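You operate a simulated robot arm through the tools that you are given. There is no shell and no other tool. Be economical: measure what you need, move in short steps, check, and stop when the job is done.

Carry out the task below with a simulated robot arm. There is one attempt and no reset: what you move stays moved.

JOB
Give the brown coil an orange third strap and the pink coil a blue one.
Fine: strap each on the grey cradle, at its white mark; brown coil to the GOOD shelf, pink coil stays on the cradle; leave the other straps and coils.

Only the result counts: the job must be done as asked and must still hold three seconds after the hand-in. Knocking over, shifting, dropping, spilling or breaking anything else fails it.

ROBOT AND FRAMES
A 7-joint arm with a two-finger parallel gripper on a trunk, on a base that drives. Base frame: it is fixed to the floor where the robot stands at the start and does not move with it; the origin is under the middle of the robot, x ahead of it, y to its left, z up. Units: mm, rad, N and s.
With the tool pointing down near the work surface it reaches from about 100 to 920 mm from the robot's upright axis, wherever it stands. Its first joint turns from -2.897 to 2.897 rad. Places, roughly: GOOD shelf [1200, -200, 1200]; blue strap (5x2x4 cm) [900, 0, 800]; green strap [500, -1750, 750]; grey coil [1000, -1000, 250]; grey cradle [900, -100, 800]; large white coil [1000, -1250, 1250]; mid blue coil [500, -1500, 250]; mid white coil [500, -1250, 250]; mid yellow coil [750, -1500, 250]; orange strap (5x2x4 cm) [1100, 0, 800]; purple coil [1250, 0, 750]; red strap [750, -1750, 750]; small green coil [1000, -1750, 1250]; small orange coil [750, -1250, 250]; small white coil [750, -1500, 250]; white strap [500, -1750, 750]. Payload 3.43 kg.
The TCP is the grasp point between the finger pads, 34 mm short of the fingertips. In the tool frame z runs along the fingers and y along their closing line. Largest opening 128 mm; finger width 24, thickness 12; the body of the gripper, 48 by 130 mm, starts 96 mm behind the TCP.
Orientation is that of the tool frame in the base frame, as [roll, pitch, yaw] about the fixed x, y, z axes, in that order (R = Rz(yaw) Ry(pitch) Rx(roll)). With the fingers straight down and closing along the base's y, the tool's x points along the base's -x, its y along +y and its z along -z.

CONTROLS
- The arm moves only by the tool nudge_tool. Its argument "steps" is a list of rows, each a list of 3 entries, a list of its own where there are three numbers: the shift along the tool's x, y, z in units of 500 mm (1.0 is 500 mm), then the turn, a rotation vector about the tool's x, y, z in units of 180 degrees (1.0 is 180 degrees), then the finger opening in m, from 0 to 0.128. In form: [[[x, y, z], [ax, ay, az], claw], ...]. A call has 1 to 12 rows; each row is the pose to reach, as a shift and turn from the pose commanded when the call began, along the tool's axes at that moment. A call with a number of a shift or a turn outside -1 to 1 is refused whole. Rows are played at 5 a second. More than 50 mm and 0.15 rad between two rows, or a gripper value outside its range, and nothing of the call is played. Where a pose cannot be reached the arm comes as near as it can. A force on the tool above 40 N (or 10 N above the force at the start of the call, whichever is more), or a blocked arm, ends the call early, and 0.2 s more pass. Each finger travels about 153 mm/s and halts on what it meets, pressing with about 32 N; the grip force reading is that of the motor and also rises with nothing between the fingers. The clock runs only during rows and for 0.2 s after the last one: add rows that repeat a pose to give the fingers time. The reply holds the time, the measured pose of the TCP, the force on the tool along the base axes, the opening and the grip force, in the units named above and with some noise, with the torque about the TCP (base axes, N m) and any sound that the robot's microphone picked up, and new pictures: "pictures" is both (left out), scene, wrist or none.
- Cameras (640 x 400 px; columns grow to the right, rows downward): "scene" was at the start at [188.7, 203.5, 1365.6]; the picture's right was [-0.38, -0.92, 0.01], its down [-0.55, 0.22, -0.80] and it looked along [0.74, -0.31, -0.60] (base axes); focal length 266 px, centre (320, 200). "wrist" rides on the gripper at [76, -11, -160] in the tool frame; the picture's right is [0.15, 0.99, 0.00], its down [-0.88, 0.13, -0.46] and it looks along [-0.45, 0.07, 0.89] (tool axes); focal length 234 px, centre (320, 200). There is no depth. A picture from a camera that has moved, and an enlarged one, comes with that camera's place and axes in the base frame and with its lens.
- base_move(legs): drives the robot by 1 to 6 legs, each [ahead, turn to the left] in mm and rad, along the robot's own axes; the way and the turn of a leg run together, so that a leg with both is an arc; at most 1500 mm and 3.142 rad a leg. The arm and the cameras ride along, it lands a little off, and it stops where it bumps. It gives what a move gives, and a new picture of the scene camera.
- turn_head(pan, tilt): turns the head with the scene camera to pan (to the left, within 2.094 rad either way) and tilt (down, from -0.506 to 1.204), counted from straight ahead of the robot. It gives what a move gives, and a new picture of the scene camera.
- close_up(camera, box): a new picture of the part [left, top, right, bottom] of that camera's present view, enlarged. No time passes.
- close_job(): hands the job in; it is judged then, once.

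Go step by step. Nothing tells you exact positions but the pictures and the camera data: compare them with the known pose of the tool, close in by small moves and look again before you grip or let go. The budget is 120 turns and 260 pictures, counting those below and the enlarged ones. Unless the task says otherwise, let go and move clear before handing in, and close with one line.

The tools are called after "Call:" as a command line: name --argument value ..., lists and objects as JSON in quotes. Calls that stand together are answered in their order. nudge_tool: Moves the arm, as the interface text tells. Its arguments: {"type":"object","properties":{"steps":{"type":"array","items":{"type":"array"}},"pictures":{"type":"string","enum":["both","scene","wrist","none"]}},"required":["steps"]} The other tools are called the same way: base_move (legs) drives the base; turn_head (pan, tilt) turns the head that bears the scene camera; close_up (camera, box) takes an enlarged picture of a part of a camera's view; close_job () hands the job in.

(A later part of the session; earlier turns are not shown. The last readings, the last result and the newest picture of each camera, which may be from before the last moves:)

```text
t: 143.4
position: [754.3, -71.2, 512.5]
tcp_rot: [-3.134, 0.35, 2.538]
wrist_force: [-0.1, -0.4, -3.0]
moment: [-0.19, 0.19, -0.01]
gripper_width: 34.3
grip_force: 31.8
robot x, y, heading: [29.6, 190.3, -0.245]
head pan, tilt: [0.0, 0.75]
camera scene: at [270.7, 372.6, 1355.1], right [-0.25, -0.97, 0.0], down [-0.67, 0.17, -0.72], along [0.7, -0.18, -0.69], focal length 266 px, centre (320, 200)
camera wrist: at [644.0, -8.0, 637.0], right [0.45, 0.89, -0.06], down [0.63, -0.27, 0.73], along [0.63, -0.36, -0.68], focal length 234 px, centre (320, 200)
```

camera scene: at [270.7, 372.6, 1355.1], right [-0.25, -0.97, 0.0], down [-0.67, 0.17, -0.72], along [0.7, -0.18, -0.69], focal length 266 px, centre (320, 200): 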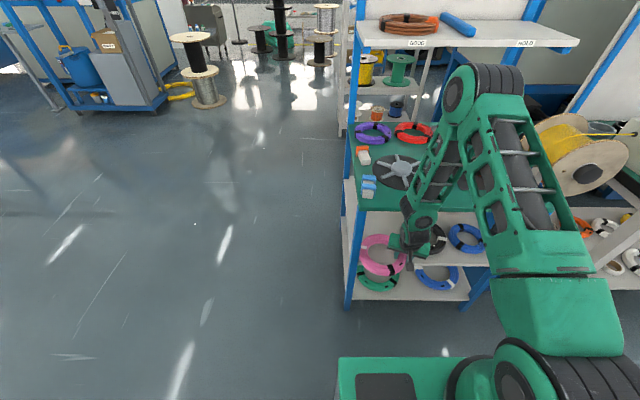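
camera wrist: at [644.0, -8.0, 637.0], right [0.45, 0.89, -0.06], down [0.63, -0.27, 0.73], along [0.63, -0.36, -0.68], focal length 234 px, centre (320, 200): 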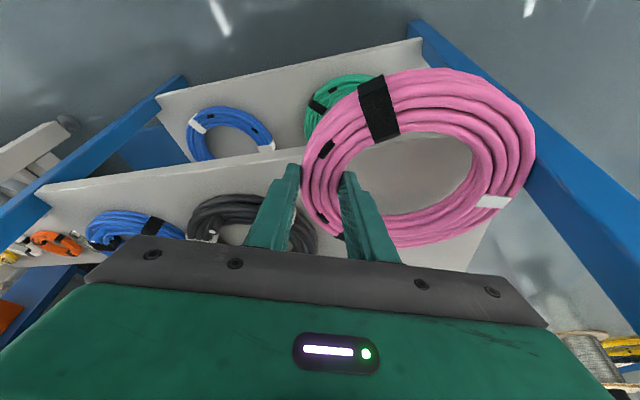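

Lifted cleanly (≈3 N). The ring's left side is close to the post, so I shift 15 mm right, then drive straight back.

Call:
nudge_tool --steps '[[[-0.005, -0.014, 0.002], [0, 0, 0], 0.012], [[-0.01, -0.028, 0.0035], [0, 0, 0], 0.012], [[-0.01, -0.028, 0.0035], [0, 0, 0], 0.012]]' --pictures "none"

Call:
base_move --legs '[[-230, 0]]'

```text
t: 144.2
position: [750.6, -84.6, 513.4]
tcp_rot: [-3.133, 0.349, 2.54]
wrist_force: [0.1, -0.5, -3.1]
moment: [-0.2, 0.16, 0.01]
gripper_width: 34.2
grip_force: 32.2
robot x, y, heading: [24.4, 190.3, -0.247]
head pan, tilt: [0.0, 0.75]
```

```text
t: 145.9
position: [528.5, -29.5, 512.5]
tcp_rot: [-3.132, 0.349, 2.536]
wrist_force: [-0.9, 0.5, -3.1]
moment: [-0.22, 0.14, 0.0]
gripper_width: 34.2
grip_force: 31.8
robot x, y, heading: [-192.6, 246.7, -0.251]
head pan, tilt: [0.0, 0.75]
camera scene: at [49.3, 428.4, 1355.1], right [-0.25, -0.97, 0.0], down [-0.67, 0.17, -0.72], along [0.7, -0.18, -0.69], focal length 266 px, centre (320, 200)
```

scene: 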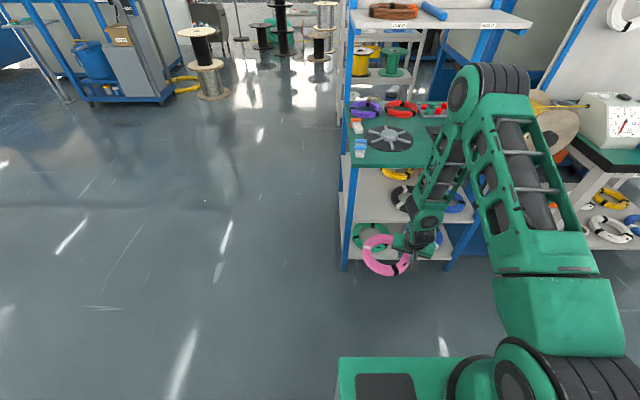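

The pink ring is out. I raise it straight up above table height.

Call:
nudge_tool --steps '[[[-0.033, 0, -0.09], [0, 0, 0], 0.012], [[-0.065, 0, -0.18], [0, 0, 0], 0.012], [[-0.098, 0, -0.27], [0, 0, 0], 0.012], [[-0.131, 0, -0.36], [0, 0, 0], 0.012], [[-0.164, 0, -0.45], [0, 0, 0], 0.012], [[-0.197, 0, -0.54], [0, 0, 0], 0.012], [[-0.229, 0, -0.63], [0, 0, 0], 0.012], [[-0.262, 0, -0.72], [0, 0, 0], 0.012], [[-0.29, 0, -0.8], [0, 0, 0], 0.012], [[-0.29, 0, -0.8], [0, 0, 0], 0.012]]'

```text
t: 148.1
position: [520.1, -21.3, 951.6]
tcp_rot: [-3.135, 0.361, 2.537]
wrist_force: [-0.2, -0.1, -3.1]
moment: [-0.22, 0.17, 0.05]
gripper_width: 34.2
grip_force: 31.9
robot x, y, heading: [-191.1, 245.3, -0.251]
head pan, tilt: [0.0, 0.75]
camera scene: at [49.3, 428.4, 1355.1], right [-0.25, -0.97, 0.0], down [-0.67, 0.17, -0.72], along [0.7, -0.18, -0.69], focal length 266 px, centre (320, 200)
camera wrist: at [408.2, 40.4, 1073.4], right [0.45, 0.89, -0.06], down [0.62, -0.27, 0.74], along [0.64, -0.37, -0.67], focal length 234 px, centre (320, 200)
```

scene: 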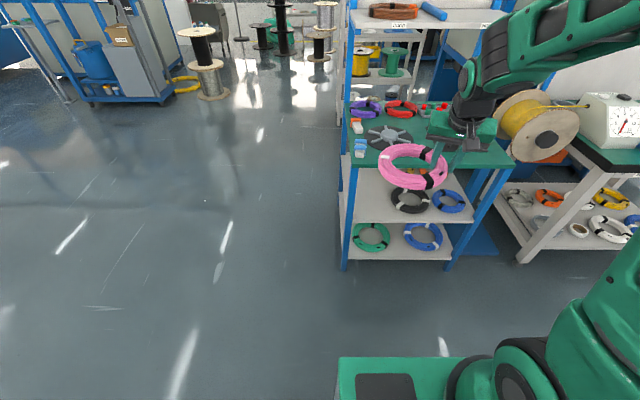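
wrist: 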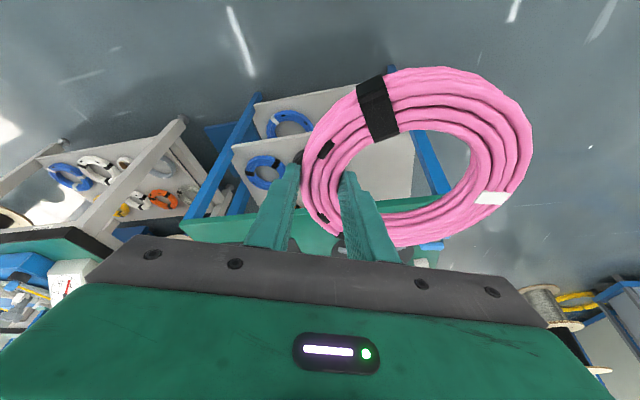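

The ring hangs level, its mark opposite the grip. I drive 330 mm forward so the cradle is in reach (ring travels well above the straps).

Call:
base_move --legs '[[330, 0]]'

Call:
nudge_tool --steps '[[[0, 0, 0], [0, 0, 0], 0.012]]' --pictures "wrist"

```text
t: 150.3
position: [835.5, -104.1, 950.4]
tcp_rot: [-3.136, 0.362, 2.535]
wrist_force: [0.5, -1.1, -4.6]
moment: [-0.21, 0.19, -0.02]
gripper_width: 34.1
grip_force: 32.2
robot x, y, heading: [120.9, 169.8, -0.251]
head pan, tilt: [0.0, 0.75]
camera scene: at [365.4, 347.4, 1355.1], right [-0.25, -0.97, 0.0], down [-0.67, 0.17, -0.72], along [0.7, -0.18, -0.69], focal length 266 px, centre (320, 200)
```

scene: 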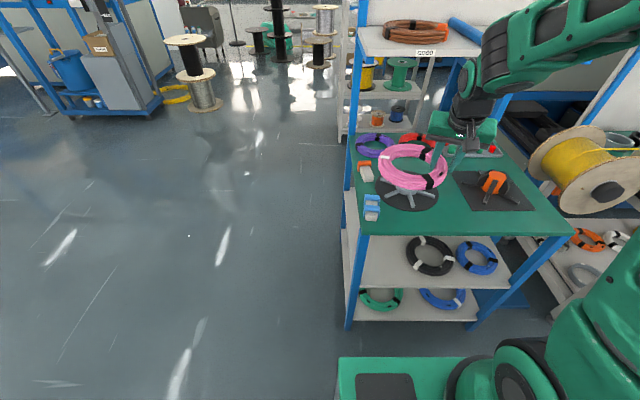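

```text
t: 150.7
position: [823.4, -101.2, 958.8]
tcp_rot: [-3.142, 0.374, 2.532]
wrist_force: [0.5, 0.2, -3.6]
moment: [-0.18, 0.19, -0.01]
gripper_width: 34.2
grip_force: 32.0
robot x, y, heading: [123.8, 161.3, -0.25]
head pan, tilt: [0.0, 0.75]
camera wrist: at [710.3, -37.7, 1080.8], right [0.45, 0.89, -0.05], down [0.61, -0.27, 0.75], along [0.65, -0.37, -0.66], focal length 234 px, centre (320, 200)
```

wrist: 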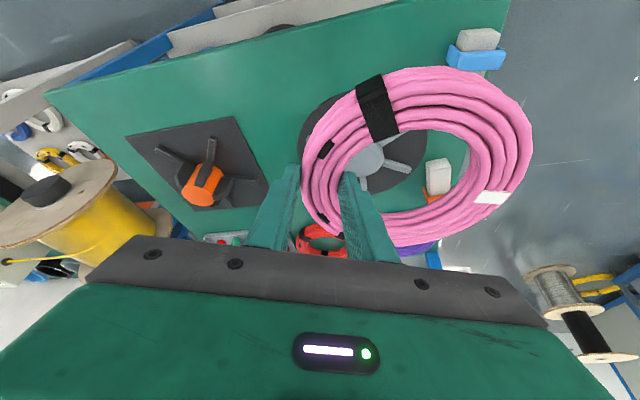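

I move the ring over the grey cradle and level it, stopping ≈45 mm above to check centring.

Call:
nudge_tool --steps '[[[-0.03, -0.008, 0.065], [0, 0.002, 0], 0.012], [[-0.06, -0.016, 0.13], [0, 0.004, 0], 0.012], [[-0.09, -0.024, 0.195], [0, 0.006, 0], 0.012], [[-0.1225, -0.031, 0.261], [0, 0.008, 0], 0.012], [[-0.1225, -0.031, 0.261], [0, 0.008, 0], 0.012]]'

Call:
close_up --camera "scene" --box '[345, 120, 465, 220]'

Call:
close_up --camera "wrist" --box '[260, 50, 560, 250]'

```text
t: 151.9
position: [899.3, -173.4, 860.5]
tcp_rot: [-3.141, 0.348, 2.532]
wrist_force: [-0.4, 0.4, -3.5]
moment: [-0.19, 0.16, -0.01]
gripper_width: 34.1
grip_force: 31.9
robot x, y, heading: [122.7, 168.0, -0.251]
head pan, tilt: [0.0, 0.75]
camera scene: at [365.3, 347.4, 1355.1], right [-0.25, -0.97, 0.0], down [-0.67, 0.17, -0.72], along [0.7, -0.18, -0.69], focal length 266 px, centre (320, 200)
camera wrist: at [788.1, -110.9, 984.2], right [0.45, 0.89, -0.05], down [0.63, -0.28, 0.73], along [0.64, -0.36, -0.68], focal length 234 px, centre (320, 200)
```

scene: 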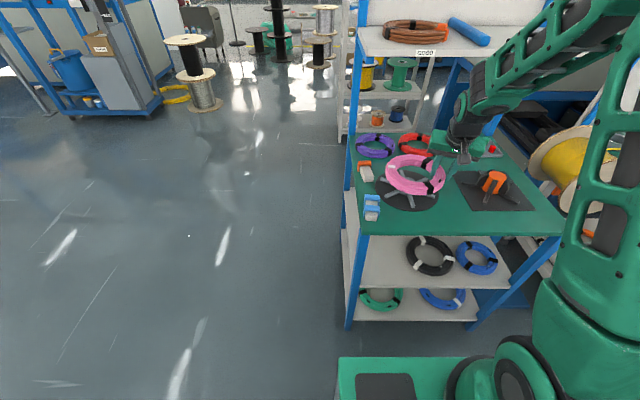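
wrist: 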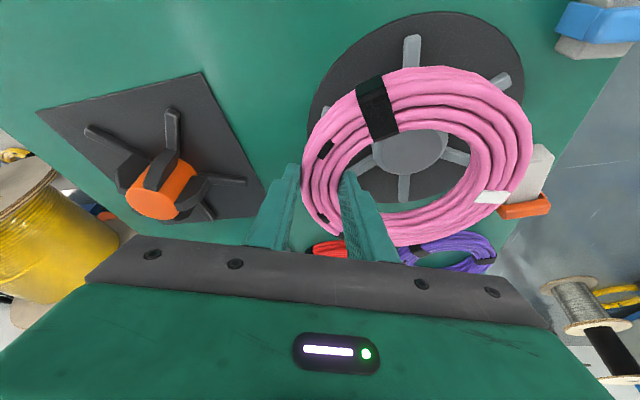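

```text
4.00 times, centred on (405, 170) of scene
camera zoom: at [365.3, 347.4, 1355.1], right [-0.25, -0.97, 0.0], down [-0.67, 0.17, -0.72], along [0.7, -0.18, -0.69], focal length 1065 px, centre (-20, 320)
```

zoom: 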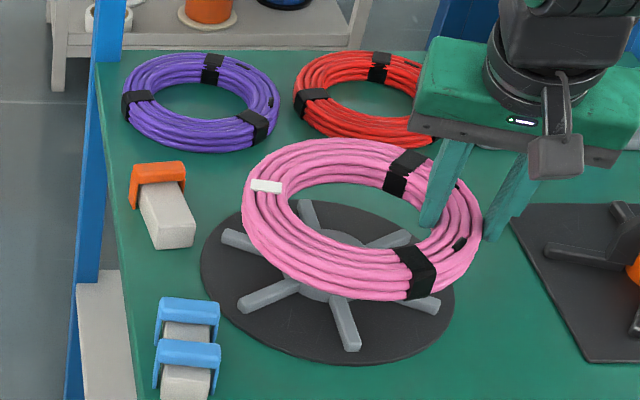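

```text
2.00 times, centred on (410, 150) of wrist
camera zoom: at [788.1, -110.9, 984.2], right [0.45, 0.89, -0.05], down [0.63, -0.28, 0.73], along [0.64, -0.36, -0.68], focal length 468 px, centre (140, 300)
```

zoom: 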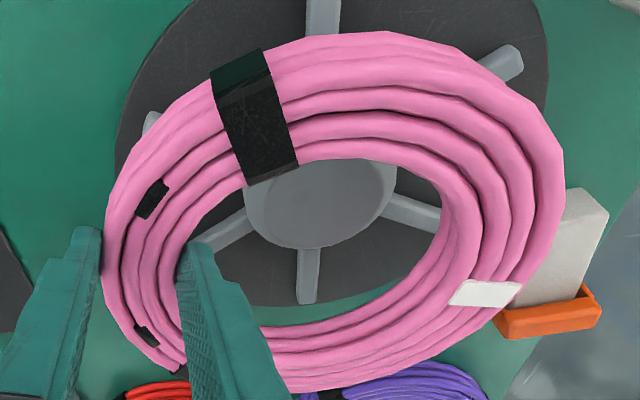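

Ring centre ≈(929, -108), hub ≈(942, -103). I shift 11 mm and lower 35 mm.

Call:
nudge_tool --steps '[[[-0.017, 0.013, 0.006], [0, 0, 0], 0.012], [[-0.005, 0.013, 0.04], [0, 0, 0], 0.012], [[0.006, 0.013, 0.072], [0, 0, 0], 0.012], [[0.006, 0.013, 0.072], [0, 0, 0], 0.012]]' --pictures "none"

Call:
close_up --camera "scene" --box '[365, 135, 455, 215]'

Call:
close_up --camera "wrist" --box '[260, 50, 560, 250]'

```text
t: 152.9
position: [911.6, -172.3, 823.6]
tcp_rot: [3.141, 0.348, 2.533]
wrist_force: [0.4, -0.2, -2.8]
moment: [-0.14, 0.09, -0.05]
gripper_width: 34.1
grip_force: 31.5
robot x, y, heading: [118.6, 170.1, -0.253]
head pan, tilt: [0.0, 0.75]
```

```text
5.00 times, centred on (410, 175) of scene
camera zoom: at [365.4, 347.4, 1355.1], right [-0.25, -0.97, 0.0], down [-0.67, 0.17, -0.72], along [0.7, -0.18, -0.69], focal length 1331 px, centre (-130, 325)
```

zoom: 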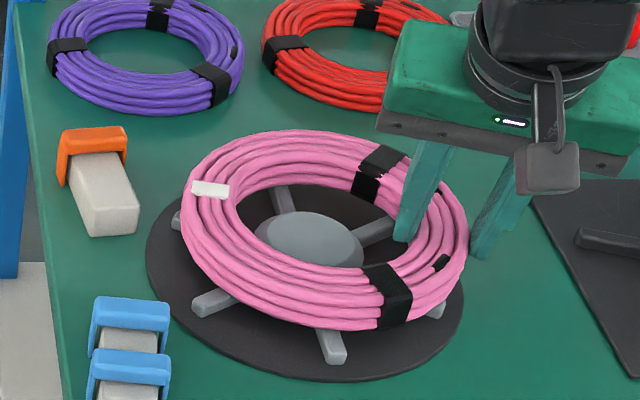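

```text
2.00 times, centred on (410, 150) of wrist
camera zoom: at [799.8, -110.6, 948.4], right [0.45, 0.89, -0.05], down [0.63, -0.28, 0.73], along [0.63, -0.36, -0.68], focal length 468 px, centre (140, 300)
```

zoom: 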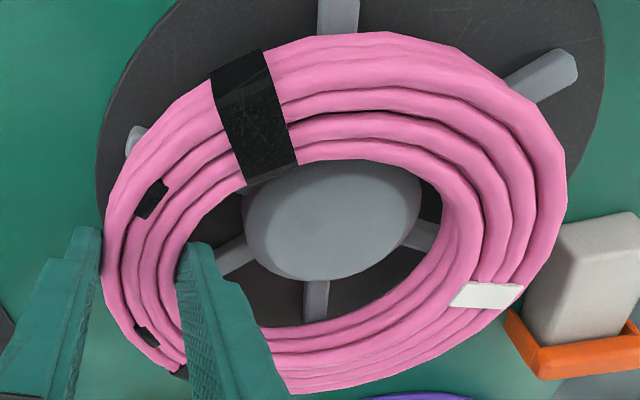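

Position is good (small offset toward my grip leaves room for the inner finger). I lower the last ≈8 mm gently.

Call:
nudge_tool --steps '[[[-0.002, 0, -0.0], [0, 0, 0], 0.012], [[-0.0035, 0, 0.0065], [0, 0, 0], 0.012], [[-0.005, 0, 0.011], [0, 0, 0], 0.012], [[-0.005, 0, 0.011], [0, 0, 0], 0.012]]' --pictures "none"

Call:
close_up --camera "scene" --box '[365, 135, 455, 215]'

```text
t: 153.9
position: [913.7, -172.4, 822.1]
tcp_rot: [3.139, 0.346, 2.535]
wrist_force: [-15.1, 17.2, 19.1]
moment: [0.31, -0.2, 0.89]
gripper_width: 34.1
grip_force: 32.3
robot x, y, heading: [120.6, 167.8, -0.248]
head pan, tilt: [0.0, 0.75]
```

```text
5.00 times, centred on (410, 175) of scene
camera zoom: at [363.9, 348.3, 1355.2], right [-0.25, -0.97, 0.0], down [-0.67, 0.17, -0.72], along [0.7, -0.18, -0.69], focal length 1331 px, centre (-130, 325)
```

zoom: 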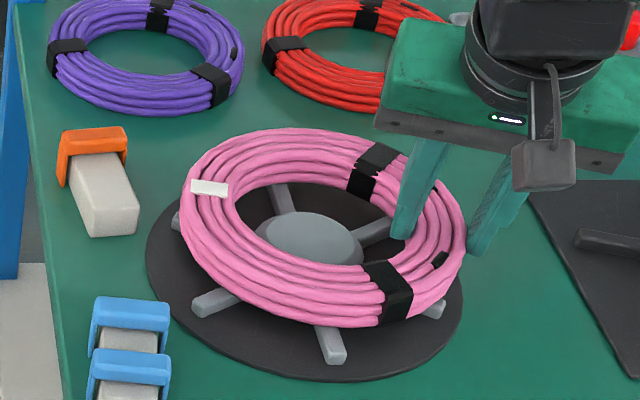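

It meets the cradle (≈30 N). I relieve 1.5 mm and open the fingers a little to let the ring settle.

Call:
nudge_tool --steps '[[[0, 0, -0.006], [0, 0, 0], 0.012], [[0, 0, -0.006], [0, 0, 0], 0.034], [[0, 0, -0.006], [0, 0, 0], 0.04], [[0, 0, -0.006], [0, 0, 0], 0.044], [[0, 0, -0.006], [0, 0, 0], 0.044]]' --pictures "none"

Call:
close_up --camera "scene" --box '[365, 135, 455, 215]'

Call:
close_up --camera "wrist" --box '[260, 50, 560, 250]'

```text
t: 155.1
position: [916.2, -173.9, 824.1]
tcp_rot: [-3.142, 0.347, 2.534]
wrist_force: [0.2, -0.1, -0.9]
moment: [-0.03, -0.03, 0.02]
gripper_width: 44.0
grip_force: 0.1
robot x, y, heading: [125.6, 166.0, -0.25]
head pan, tilt: [0.0, 0.75]
```

```text
5.00 times, centred on (410, 175) of scene
camera zoom: at [365.3, 347.4, 1355.1], right [-0.25, -0.97, 0.0], down [-0.67, 0.17, -0.72], along [0.7, -0.18, -0.69], focal length 1331 px, centre (-130, 325)
```

zoom: 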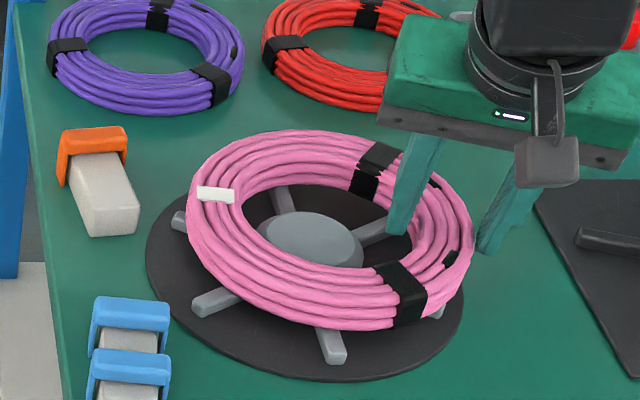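

```text
2.00 times, centred on (410, 150) of wrist
camera zoom: at [804.7, -113.8, 948.4], right [0.45, 0.89, -0.05], down [0.63, -0.28, 0.73], along [0.63, -0.36, -0.68], focal length 468 px, centre (140, 300)
```

zoom: 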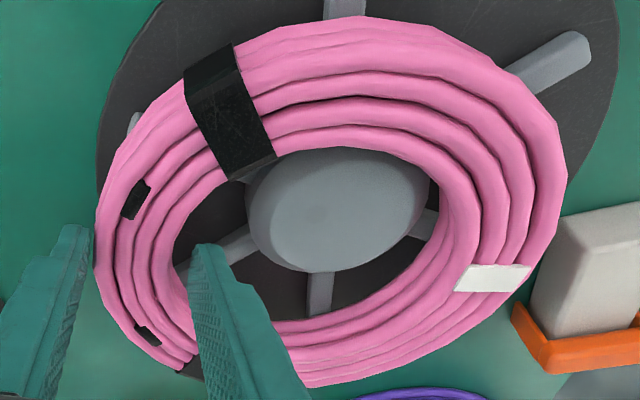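

Released and resting on the cradle. I withdraw along the tool axis.

Call:
nudge_tool --steps '[[[0, 0, -0.03], [0, 0, 0], 0.044], [[0, 0, -0.07], [0, 0, 0], 0.044], [[0, 0, -0.15], [0, 0, 0], 0.05], [[0, 0, -0.24], [0, 0, 0], 0.05]]'

Call:
close_up --camera "scene" --box '[345, 130, 465, 225]'

Call:
close_up --camera "wrist" --box '[240, 50, 540, 250]'

```text
t: 156.1
position: [881.9, -151.8, 936.1]
tcp_rot: [3.141, 0.349, 2.532]
wrist_force: [0.3, -0.3, -0.2]
moment: [0.03, 0.01, -0.04]
gripper_width: 49.8
grip_force: 0.1
robot x, y, heading: [123.3, 165.1, -0.25]
head pan, tilt: [0.0, 0.75]
camera scene: at [365.9, 347.2, 1355.1], right [-0.25, -0.97, 0.0], down [-0.67, 0.17, -0.72], along [0.7, -0.18, -0.69], focal length 266 px, centre (320, 200)
camera wrist: at [771.3, -90.3, 1061.1], right [0.45, 0.89, -0.05], down [0.63, -0.28, 0.73], along [0.63, -0.36, -0.68], focal length 234 px, centre (320, 200)
```

scene: 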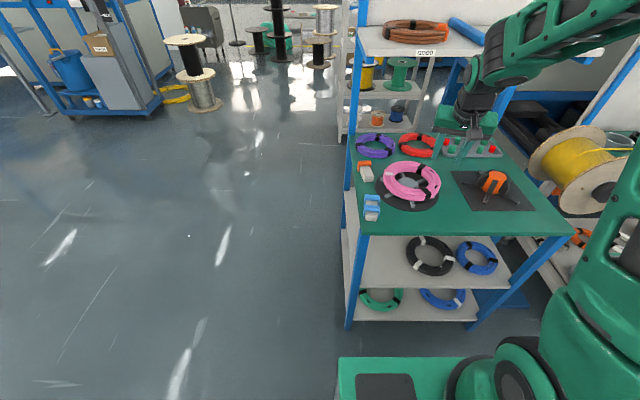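
wrist: 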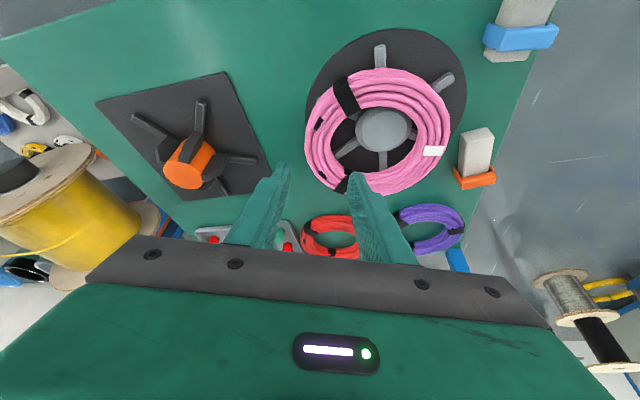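

```text
4.21 times, centred on (405, 178) of scene
camera zoom: at [365.9, 347.2, 1355.1], right [-0.25, -0.97, 0.0], down [-0.67, 0.17, -0.72], along [0.7, -0.18, -0.69], focal length 1121 px, centre (-38, 295)
```

zoom: 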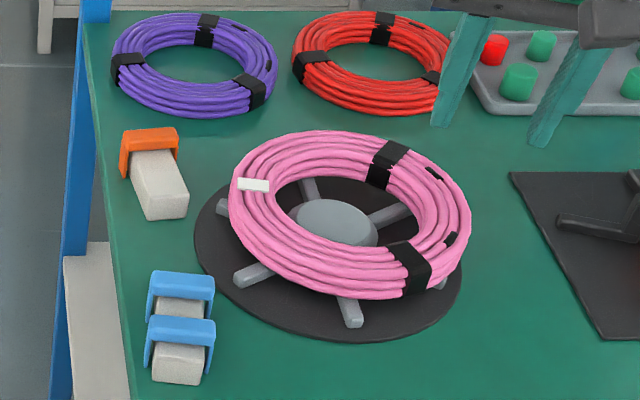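

```text
2.00 times, centred on (390, 150) of wrist
camera zoom: at [771.3, -90.3, 1061.1], right [0.45, 0.89, -0.05], down [0.63, -0.28, 0.73], along [0.63, -0.36, -0.68], focal length 468 px, centre (180, 300)
```

zoom: 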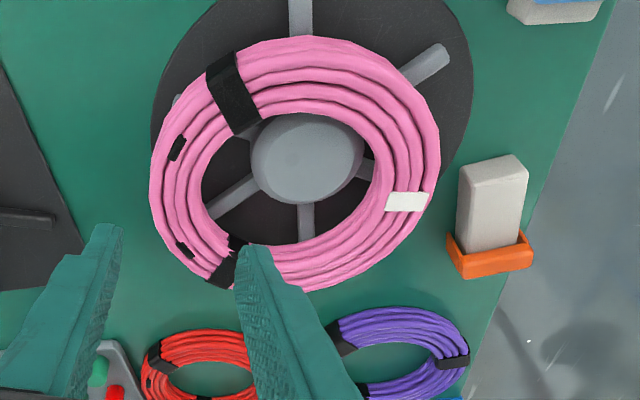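

The pink ring sits on the cradle; mark at ≈(990, -52), clear of the spokes. Now the blue strap: I straighten the tool and go over the near blue clip.

Call:
nudge_tool --steps '[[[0.035, 0.035, -0.0125], [0, 0.028, 0], 0.05], [[0.07, 0.07, -0.025], [0, 0.056, 0], 0.05], [[0.105, 0.105, -0.037], [0, 0.084, 0], 0.045], [[0.138, 0.141, -0.05], [0, 0.111, 0], 0.042], [[0.138, 0.141, -0.05], [0, 0.111, 0], 0.042]]' --pictures "none"

Call:
nudge_tool --steps '[[[0.011, 0.015, 0], [0, 0, -0.0455], 0.042], [[0.022, 0.031, 0], [0, 0, -0.091], 0.042], [[0.033, 0.046, 0], [0, 0, -0.1365], 0.042], [[0.044, 0.062, 0], [0, 0, -0.182], 0.042], [[0.055, 0.077, 0], [0, 0, -0.2275], 0.042], [[0.066, 0.093, 0], [0, 0, -0.273], 0.042], [[0.077, 0.108, 0], [0, 0, -0.3185], 0.042], [[0.088, 0.124, 0], [0, 0, -0.364], 0.042], [[0.099, 0.139, 0.01], [0, 0, -0.4095], 0.042], [[0.11, 0.155, 0.02], [0, 0, -0.455], 0.042], [[0.119, 0.17, 0.02], [0, 0, -0.5], 0.042], [[0.119, 0.17, 0.02], [0, 0, -0.5], 0.042]]' --pictures "wrist"

Call:
close_up --camera "wrist" --box '[220, 90, 420, 215]'

```text
t: 157.3
position: [860.1, -52.4, 936.9]
tcp_rot: [-3.141, -0.002, 2.534]
wrist_force: [-0.7, 0.6, -0.1]
moment: [-0.01, -0.01, -0.02]
gripper_width: 42.1
grip_force: 0.1
robot x, y, heading: [119.5, 167.0, -0.254]
head pan, tilt: [0.0, 0.75]
```

```text
t: 159.9
position: [860.3, 51.7, 926.3]
tcp_rot: [3.138, -0.001, -2.178]
wrist_force: [0.5, 0.4, 0.8]
moment: [0.03, 0.0, -0.01]
gripper_width: 42.2
grip_force: 0.1
robot x, y, heading: [121.4, 168.5, -0.25]
head pan, tilt: [0.0, 0.75]
camera wrist: at [825.8, -18.1, 1086.5], right [-0.9, 0.44, 0.0], down [0.4, 0.8, 0.46], along [0.2, 0.41, -0.89], focal length 234 px, centre (320, 200)
```

wrist: 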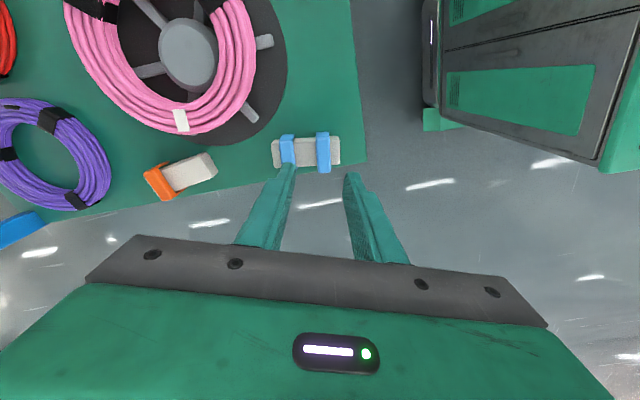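

```text
3.20 times, centred on (320, 152) of wrist
camera zoom: at [825.8, -18.1, 1086.5], right [-0.9, 0.44, 0.0], down [0.4, 0.8, 0.46], along [0.2, 0.41, -0.89], focal length 749 px, centre (320, 352)
```

zoom: 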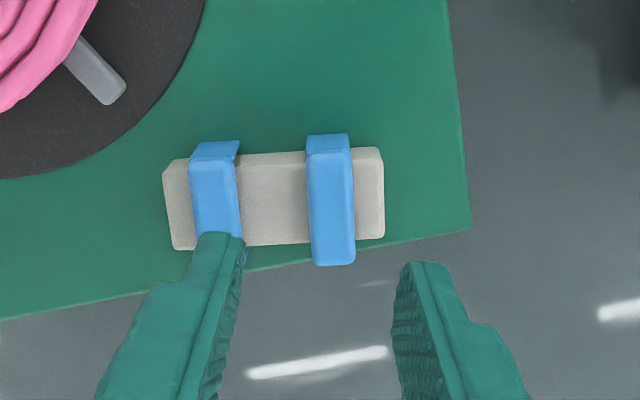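

The stand runs at ≈158°. I align to the near blue clip at ≈(858, 60) and descend to check height.

Call:
nudge_tool --steps '[[[-0.006, 0.006, 0.05], [0, 0, -0.035], 0.042], [[-0.0114, 0.0127, 0.1], [0, 0, -0.0694], 0.042], [[-0.0114, 0.0127, 0.164], [0, 0, -0.0694], 0.042], [[-0.0114, 0.0127, 0.164], [0, 0, -0.0694], 0.042]]' --pictures "none"

Call:
close_up --camera "wrist" --box '[220, 110, 420, 235]'

Call:
close_up --camera "scene" --box '[345, 170, 405, 230]'

```text
t: 160.9
position: [859.4, 59.4, 844.3]
tcp_rot: [-3.141, -0.001, -1.961]
wrist_force: [0.2, 0.7, 0.6]
moment: [0.01, 0.0, 0.01]
gripper_width: 41.7
grip_force: 0.1
robot x, y, heading: [124.3, 169.4, -0.255]
head pan, tilt: [0.0, 0.75]
```

```text
3.20 times, centred on (320, 172) of wrist
camera zoom: at [839.5, -16.7, 1004.6], right [-0.97, 0.24, 0.0], down [0.21, 0.86, 0.46], along [0.11, 0.44, -0.89], focal length 749 px, centre (320, 288)
```

zoom: 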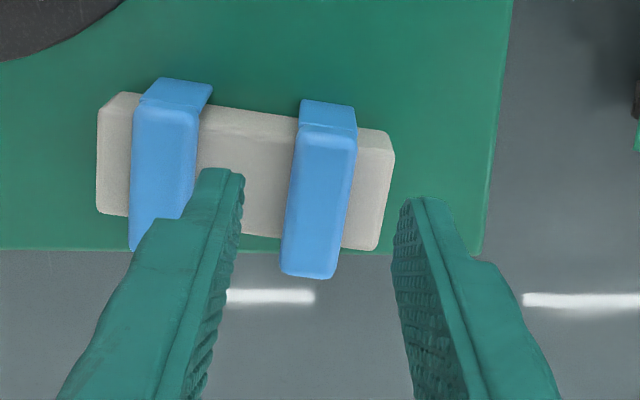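

```text
6.67 times, centred on (375, 200) of scene
camera zoom: at [365.2, 347.5, 1355.1], right [-0.25, -0.97, 0.0], down [-0.67, 0.17, -0.72], along [0.7, -0.18, -0.69], focal length 1775 px, centre (-47, 200)
```

zoom: 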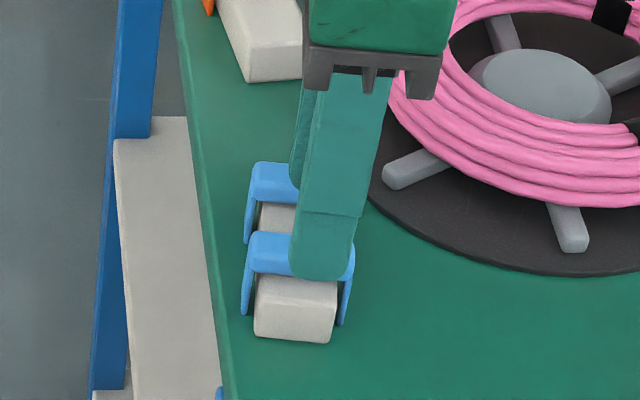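

Aligned within a couple of mm. I lower to the same height as with the orange clip (TCP ≈822.5) and close.

Call:
nudge_tool --steps '[[[-0.004, 0, 0.015], [0, 0, 0], 0.042], [[-0.004, 0, 0.03], [0, 0, 0], 0.042], [[-0.004, 0, 0.043], [0, 0, 0], 0.042], [[-0.004, 0, 0.043], [0, 0, 0], 0.03], [[-0.004, 0, 0.043], [0, 0, 0], 0.015], [[-0.004, 0, 0.043], [0, 0, 0], 0.01], [[-0.004, 0, 0.043], [0, 0, 0], 0.01]]' --pictures "none"

Call:
close_up --camera "wrist" --box '[220, 110, 420, 235]'

```text
t: 162.5
position: [859.8, 62.2, 824.0]
tcp_rot: [3.139, 0.0, -1.962]
wrist_force: [0.2, 0.4, -0.4]
moment: [0.02, 0.03, 0.0]
gripper_width: 16.4
grip_force: 31.7
robot x, y, heading: [121.8, 166.9, -0.252]
head pan, tilt: [0.0, 0.75]
```

```text
3.20 times, centred on (320, 172) of wrist
camera zoom: at [840.4, -14.2, 983.1], right [-0.97, 0.24, 0.0], down [0.22, 0.86, 0.46], along [0.11, 0.44, -0.89], focal length 749 px, centre (320, 288)
```

zoom: 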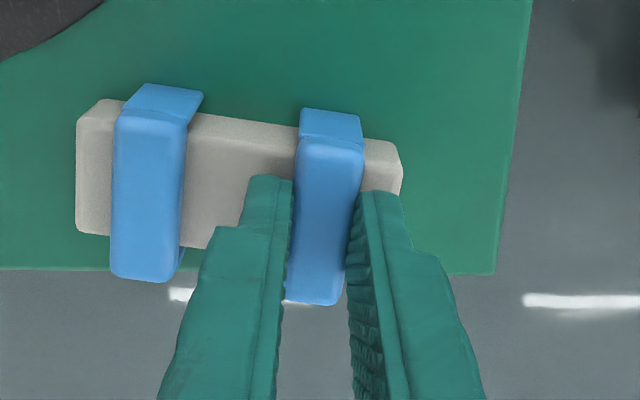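

Gripped at 16.4 mm, same as before. I lift it off.

Call:
nudge_tool --steps '[[[0, 0, -0.015], [0, 0, 0], 0.008], [[0, 0, -0.04], [0, 0, 0], 0.008], [[0, 0, -0.08], [0, 0, 0], 0.008], [[0, 0, -0.14], [0, 0, 0], 0.008], [[0, 0, -0.2], [0, 0, 0], 0.008]]' --pictures "wrist"

Call:
close_up --camera "scene" --box '[345, 120, 465, 220]'

```text
t: 163.7
position: [860.4, 61.9, 923.9]
tcp_rot: [3.141, 0.0, -1.962]
wrist_force: [-0.1, -0.1, 0.1]
moment: [0.0, 0.0, 0.02]
gripper_width: 16.1
grip_force: 32.4
robot x, y, heading: [121.8, 169.1, -0.255]
head pan, tilt: [0.0, 0.75]
camera wrist: at [841.9, -13.8, 1083.5], right [-0.97, 0.24, 0.0], down [0.22, 0.86, 0.46], along [0.11, 0.44, -0.89], focal length 234 px, centre (320, 200)
```

wrist: 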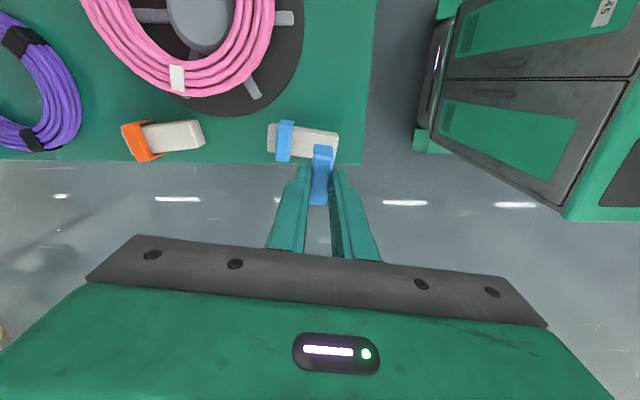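

```text
4.00 times, centred on (405, 170) of scene
camera zoom: at [365.6, 347.4, 1355.1], right [-0.25, -0.97, 0.0], down [-0.67, 0.17, -0.72], along [0.7, -0.18, -0.69], focal length 1065 px, centre (-20, 320)
```

zoom: 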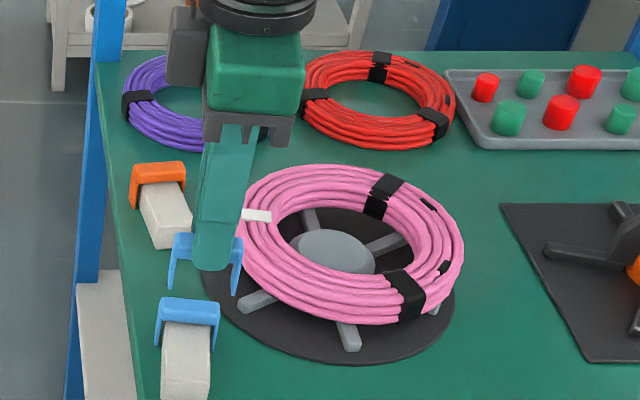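

The blue clip hangs straight. I move over the pink ring's mark (≈990, -52), turning the closing line tangential.

Call:
nudge_tool --steps '[[[0.025, -0.08, 0], [0, 0, 0.025], 0.008], [[0.05, -0.16, 0], [0, 0, 0.05], 0.008], [[0.078, -0.245, 0.01], [0, 0, 0.077], 0.008], [[0.105, -0.328, 0.03], [0, 0, 0.1033], 0.008], [[0.105, -0.328, 0.06], [0, 0, 0.1033], 0.008], [[0.105, -0.328, 0.06], [0, 0, 0.1033], 0.008]]' --pictures "none"

Call:
close_up --camera "wrist" --box '[200, 80, 440, 230]'

Call:
close_up --camera "scene" --box '[360, 130, 430, 200]'

```text
t: 165.1
position: [990.3, -49.5, 892.6]
tcp_rot: [3.14, 0.0, -2.287]
wrist_force: [0.6, -0.4, -0.7]
moment: [-0.04, 0.0, 0.03]
gripper_width: 16.1
grip_force: 31.5
robot x, y, heading: [123.9, 168.7, -0.248]
head pan, tilt: [0.0, 0.75]
```

```text
2.67 times, centred on (320, 155) of wrist
camera zoom: at [947.8, -115.4, 1052.6], right [-0.84, 0.54, 0.0], down [0.48, 0.75, 0.46], along [0.24, 0.38, -0.89], focal length 624 px, centre (320, 320)
```

zoom: 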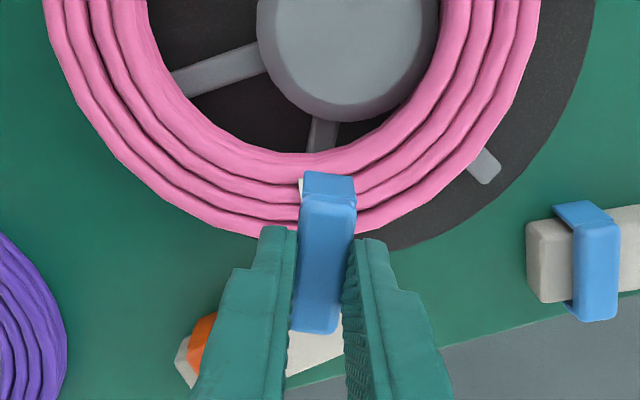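

```text
5.71 times, centred on (395, 165) of scene
camera zoom: at [365.3, 347.4, 1355.1], right [-0.25, -0.97, 0.0], down [-0.67, 0.17, -0.72], along [0.7, -0.18, -0.69], focal length 1521 px, centre (-109, 400)
```

zoom: 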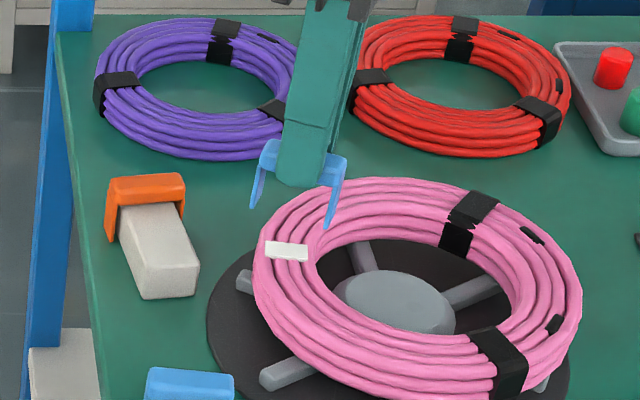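

The clip is over the mark; small corrections: 3 mm sideways and 5 mm toward the hub. I notice a spoke right under the mark, so I'll watch the seating height (it should reach TCP ≈834–836). I lower to just above the tube first.

Call:
nudge_tool --steps '[[[0.01, -0.006, 0.015], [0, 0, 0], 0.008], [[0.01, -0.006, 0.034], [0, 0, 0], 0.008], [[0.01, -0.006, 0.034], [0, 0, 0], 0.008]]' --pictures "none"

Call:
close_up --camera "wrist" --box '[240, 100, 400, 200]'

Call:
close_up --camera "scene" --box '[370, 140, 420, 190]'

```text
t: 165.9
position: [989.2, -55.9, 875.7]
tcp_rot: [3.14, 0.001, -2.287]
wrist_force: [0.1, -0.2, 0.6]
moment: [-0.02, 0.0, 0.0]
gripper_width: 16.1
grip_force: 32.1
robot x, y, heading: [124.2, 168.1, -0.249]
head pan, tilt: [0.0, 0.75]
```

```text
4.00 times, centred on (320, 150) of wrist
camera zoom: at [947.1, -120.9, 1035.6], right [-0.84, 0.54, 0.0], down [0.48, 0.75, 0.46], along [0.24, 0.39, -0.89], focal length 937 px, centre (320, 400)
```

zoom: 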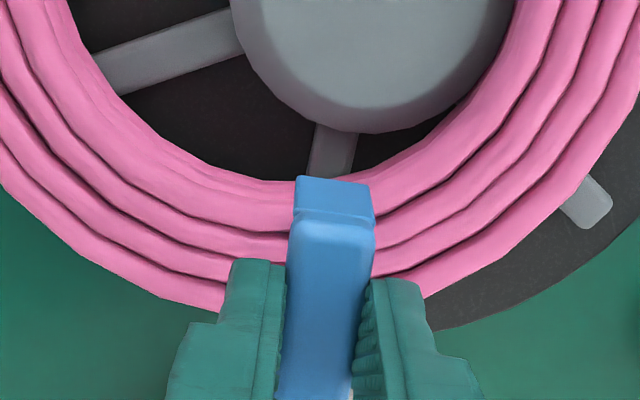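

```text
8.00 times, centred on (395, 165) of scene
camera zoom: at [365.3, 347.4, 1355.1], right [-0.25, -0.97, 0.0], down [-0.67, 0.17, -0.72], along [0.7, -0.18, -0.69], focal length 2130 px, centre (-280, 480)
```

zoom: 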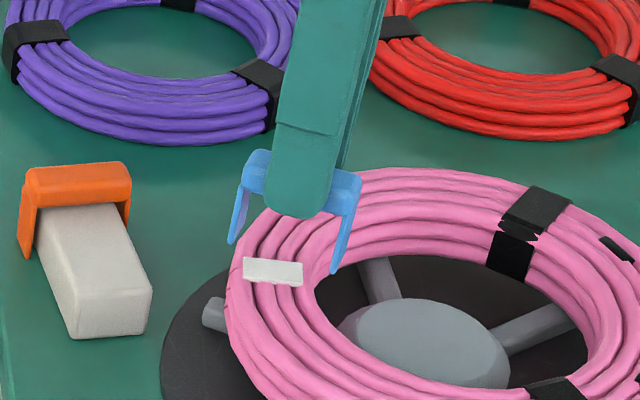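

Estimates from both views balance out, so I keep this centring and lower in small rows, watching force.

Call:
nudge_tool --steps '[[[-0.002, 0, 0.006], [0, 0, 0], 0.008], [[-0.002, 0, 0.012], [0, 0, 0], 0.008], [[-0.002, 0, 0.018], [0, 0, 0], 0.008], [[-0.002, 0, 0.024], [0, 0, 0], 0.008], [[-0.002, 0, 0.03], [0, 0, 0], 0.008]]' --pictures "none"

Call:
close_up --camera "wrist" --box '[240, 100, 400, 200]'

Call:
close_up --camera "scene" --box '[370, 140, 420, 190]'

```text
t: 167.1
position: [992.0, -53.1, 860.4]
tcp_rot: [3.139, 0.001, -2.288]
wrist_force: [-0.6, 0.8, -0.1]
moment: [-0.04, 0.01, -0.02]
gripper_width: 16.5
grip_force: 32.0
robot x, y, heading: [123.5, 167.4, -0.255]
head pan, tilt: [0.0, 0.75]
```

```text
4.00 times, centred on (320, 150) of wrist
camera zoom: at [949.2, -120.0, 1020.8], right [-0.84, 0.54, 0.0], down [0.48, 0.75, 0.46], along [0.24, 0.38, -0.89], focal length 937 px, centre (320, 400)
```

zoom: 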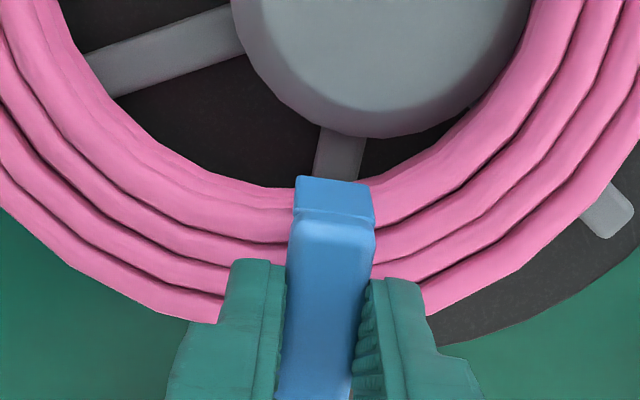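

```text
8.00 times, centred on (395, 165) of scene
camera zoom: at [365.3, 347.4, 1355.1], right [-0.25, -0.97, 0.0], down [-0.67, 0.17, -0.72], along [0.7, -0.18, -0.69], focal length 2130 px, centre (-280, 480)
```

zoom: 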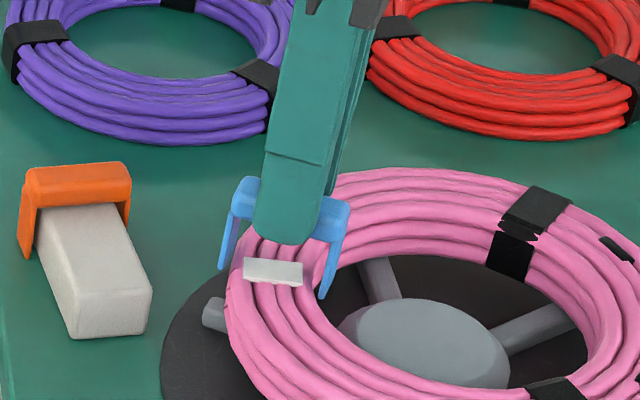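

Legs straddle the tube on both sides, no force. I continue down.

Call:
nudge_tool --steps '[[[0, 0, 0.007], [0, 0, 0], 0.008], [[0, 0, 0.014], [0, 0, 0], 0.008], [[0, 0, 0.021], [0, 0, 0], 0.008], [[0, 0, 0.028], [0, 0, 0], 0.008], [[0, 0, 0.034], [0, 0, 0], 0.008]]' --pictures "none"

Call:
close_up --camera "scene" --box '[370, 140, 420, 190]'

Call:
close_up --camera "wrist" --box '[240, 100, 400, 200]'

```text
t: 168.3
position: [992.1, -53.0, 844.6]
tcp_rot: [3.139, 0.0, -2.287]
wrist_force: [0.0, 0.7, -0.6]
moment: [0.01, 0.0, 0.0]
gripper_width: 16.0
grip_force: 32.1
robot x, y, heading: [121.3, 163.8, -0.251]
head pan, tilt: [0.0, 0.75]
```

```text
8.00 times, centred on (395, 165) of scene
camera zoom: at [365.3, 347.4, 1355.1], right [-0.25, -0.97, 0.0], down [-0.67, 0.17, -0.72], along [0.7, -0.18, -0.69], focal length 2130 px, centre (-280, 480)
```

zoom: 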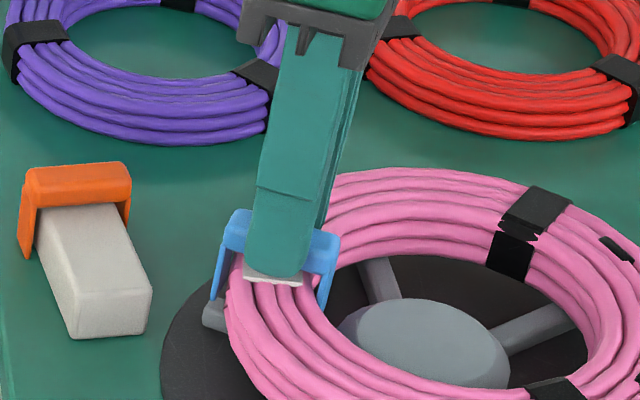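

```text
4.00 times, centred on (320, 150) of wrist
camera zoom: at [949.4, -119.6, 1004.1], right [-0.84, 0.54, 0.0], down [0.48, 0.75, 0.46], along [0.24, 0.39, -0.89], focal length 937 px, centre (320, 400)
```

zoom: 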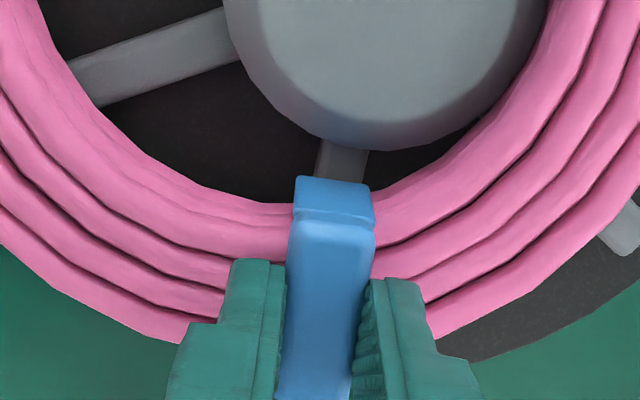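

Still free at TCP 844.6. I go on in 1 mm rows.

Call:
nudge_tool --steps '[[[0, 0, 0.002], [0, 0, 0], 0.008], [[0, 0, 0.004], [0, 0, 0], 0.008], [[0, 0, 0.006], [0, 0, 0], 0.008], [[0, 0, 0.008], [0, 0, 0], 0.008], [[0, 0, 0.01], [0, 0, 0], 0.008]]' --pictures "none"

```text
t: 169.5
position: [990.3, -54.1, 838.8]
tcp_rot: [3.141, -0.001, -2.286]
wrist_force: [-0.3, -0.2, -1.1]
moment: [0.02, -0.03, 0.0]
gripper_width: 16.3
grip_force: 31.6
robot x, y, heading: [121.5, 167.9, -0.252]
head pan, tilt: [0.0, 0.75]
```

Call:
nudge_tool --steps '[[[0, 0, 0.0015], [0, 0, 0], 0.008], [[0, 0, 0.003], [0, 0, 0], 0.008], [[0, 0, 0.0045], [0, 0, 0], 0.008], [[0, 0, 0.0045], [0, 0, 0], 0.008]]' --pictures "none"

Call:
close_up --camera "scene" --box '[370, 140, 420, 190]'

Call:
close_up --camera "wrist" --box '[240, 100, 400, 200]'

```text
t: 170.5
position: [991.0, -55.1, 838.7]
tcp_rot: [3.141, 0.0, -2.286]
wrist_force: [-0.1, -0.5, 2.9]
moment: [-0.06, 0.04, 0.01]
gripper_width: 16.2
grip_force: 31.8
robot x, y, heading: [120.6, 168.8, -0.248]
head pan, tilt: [0.0, 0.75]
```

```text
8.00 times, centred on (395, 165) of scene
camera zoom: at [365.2, 347.4, 1355.1], right [-0.25, -0.97, 0.0], down [-0.67, 0.17, -0.72], along [0.7, -0.18, -0.69], focal length 2130 px, centre (-280, 480)
```

zoom: 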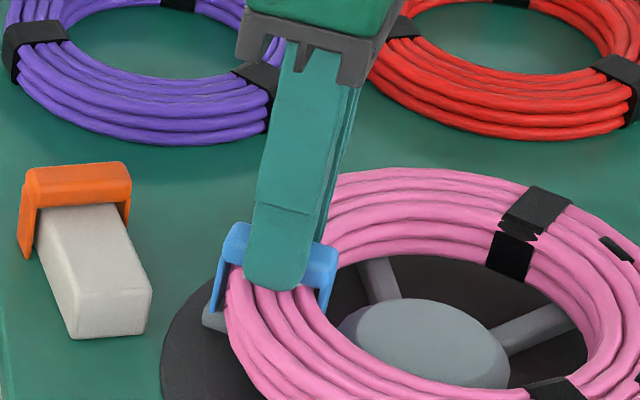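

```text
4.00 times, centred on (320, 150) of wrist
camera zoom: at [948.6, -120.0, 997.6], right [-0.84, 0.54, 0.0], down [0.48, 0.75, 0.46], along [0.25, 0.38, -0.89], focal length 937 px, centre (320, 400)
```

zoom: 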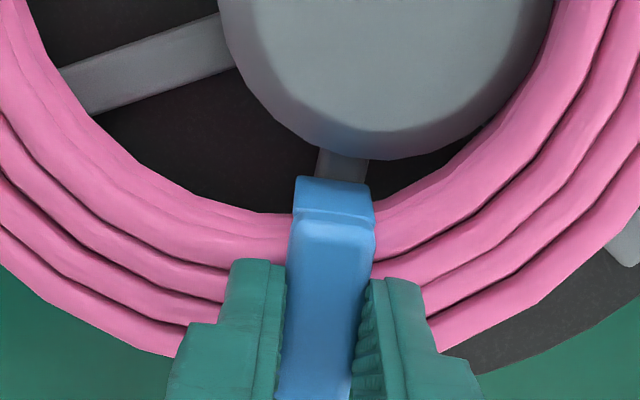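

Light contact (3 N) at ≈838. I press 0.75 mm further to see whether it is seated.

Call:
nudge_tool --steps '[[[0, 0, 0.0015], [0, 0, 0], 0.008], [[0, 0, 0.0015], [0, 0, 0], 0.008]]' --pictures "none"

```text
t: 171.1
position: [991.5, -55.2, 838.1]
tcp_rot: [-3.14, 0.002, -2.286]
wrist_force: [-3.5, -0.5, 13.9]
moment: [-0.09, 0.15, -0.01]
gripper_width: 16.3
grip_force: 31.9
robot x, y, heading: [122.7, 167.7, -0.251]
head pan, tilt: [0.0, 0.75]
```

Hard contact, just as with the brown coil. I release the clip now.

Call:
nudge_tool --steps '[[[0, 0, -0.001], [0, 0, 0], 0.008], [[0, 0, -0.001], [0, 0, 0], 0.025], [[0, 0, -0.001], [0, 0, 0], 0.036], [[0, 0, -0.001], [0, 0, 0], 0.036]]' --pictures "none"

Call:
close_up --camera "wrist" --box '[220, 90, 420, 215]'

Call:
close_up --camera "scene" --box '[370, 140, 420, 190]'

```text
t: 172.1
position: [989.7, -53.4, 835.7]
tcp_rot: [3.139, 0.001, -2.286]
wrist_force: [0.1, 0.3, 0.0]
moment: [0.03, -0.02, 0.0]
gripper_width: 36.1
grip_force: 0.0
robot x, y, heading: [121.7, 169.4, -0.254]
head pan, tilt: [0.0, 0.75]
```

```text
3.20 times, centred on (320, 152) of wrist
camera zoom: at [948.6, -119.7, 996.5], right [-0.84, 0.54, 0.0], down [0.48, 0.75, 0.46], along [0.24, 0.39, -0.89], focal length 749 px, centre (320, 352)
```

zoom: 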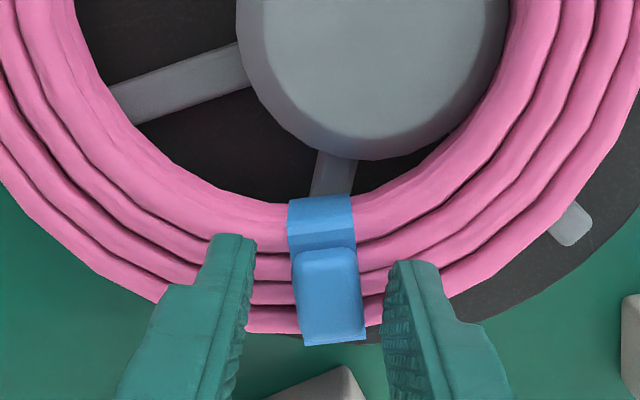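

```text
8.00 times, centred on (395, 165) of scene
camera zoom: at [365.4, 347.4, 1355.1], right [-0.25, -0.97, 0.0], down [-0.67, 0.17, -0.72], along [0.7, -0.18, -0.69], focal length 2130 px, centre (-280, 480)
```

zoom: 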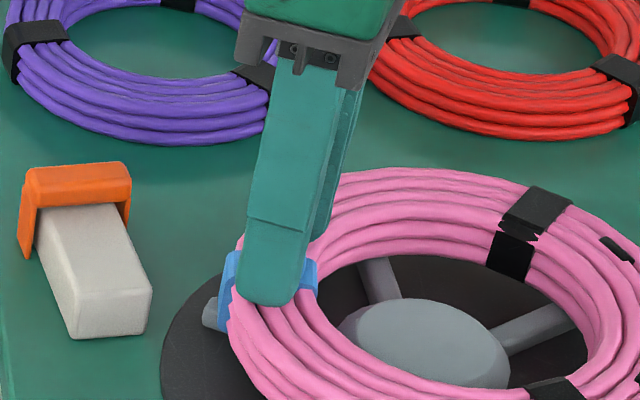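

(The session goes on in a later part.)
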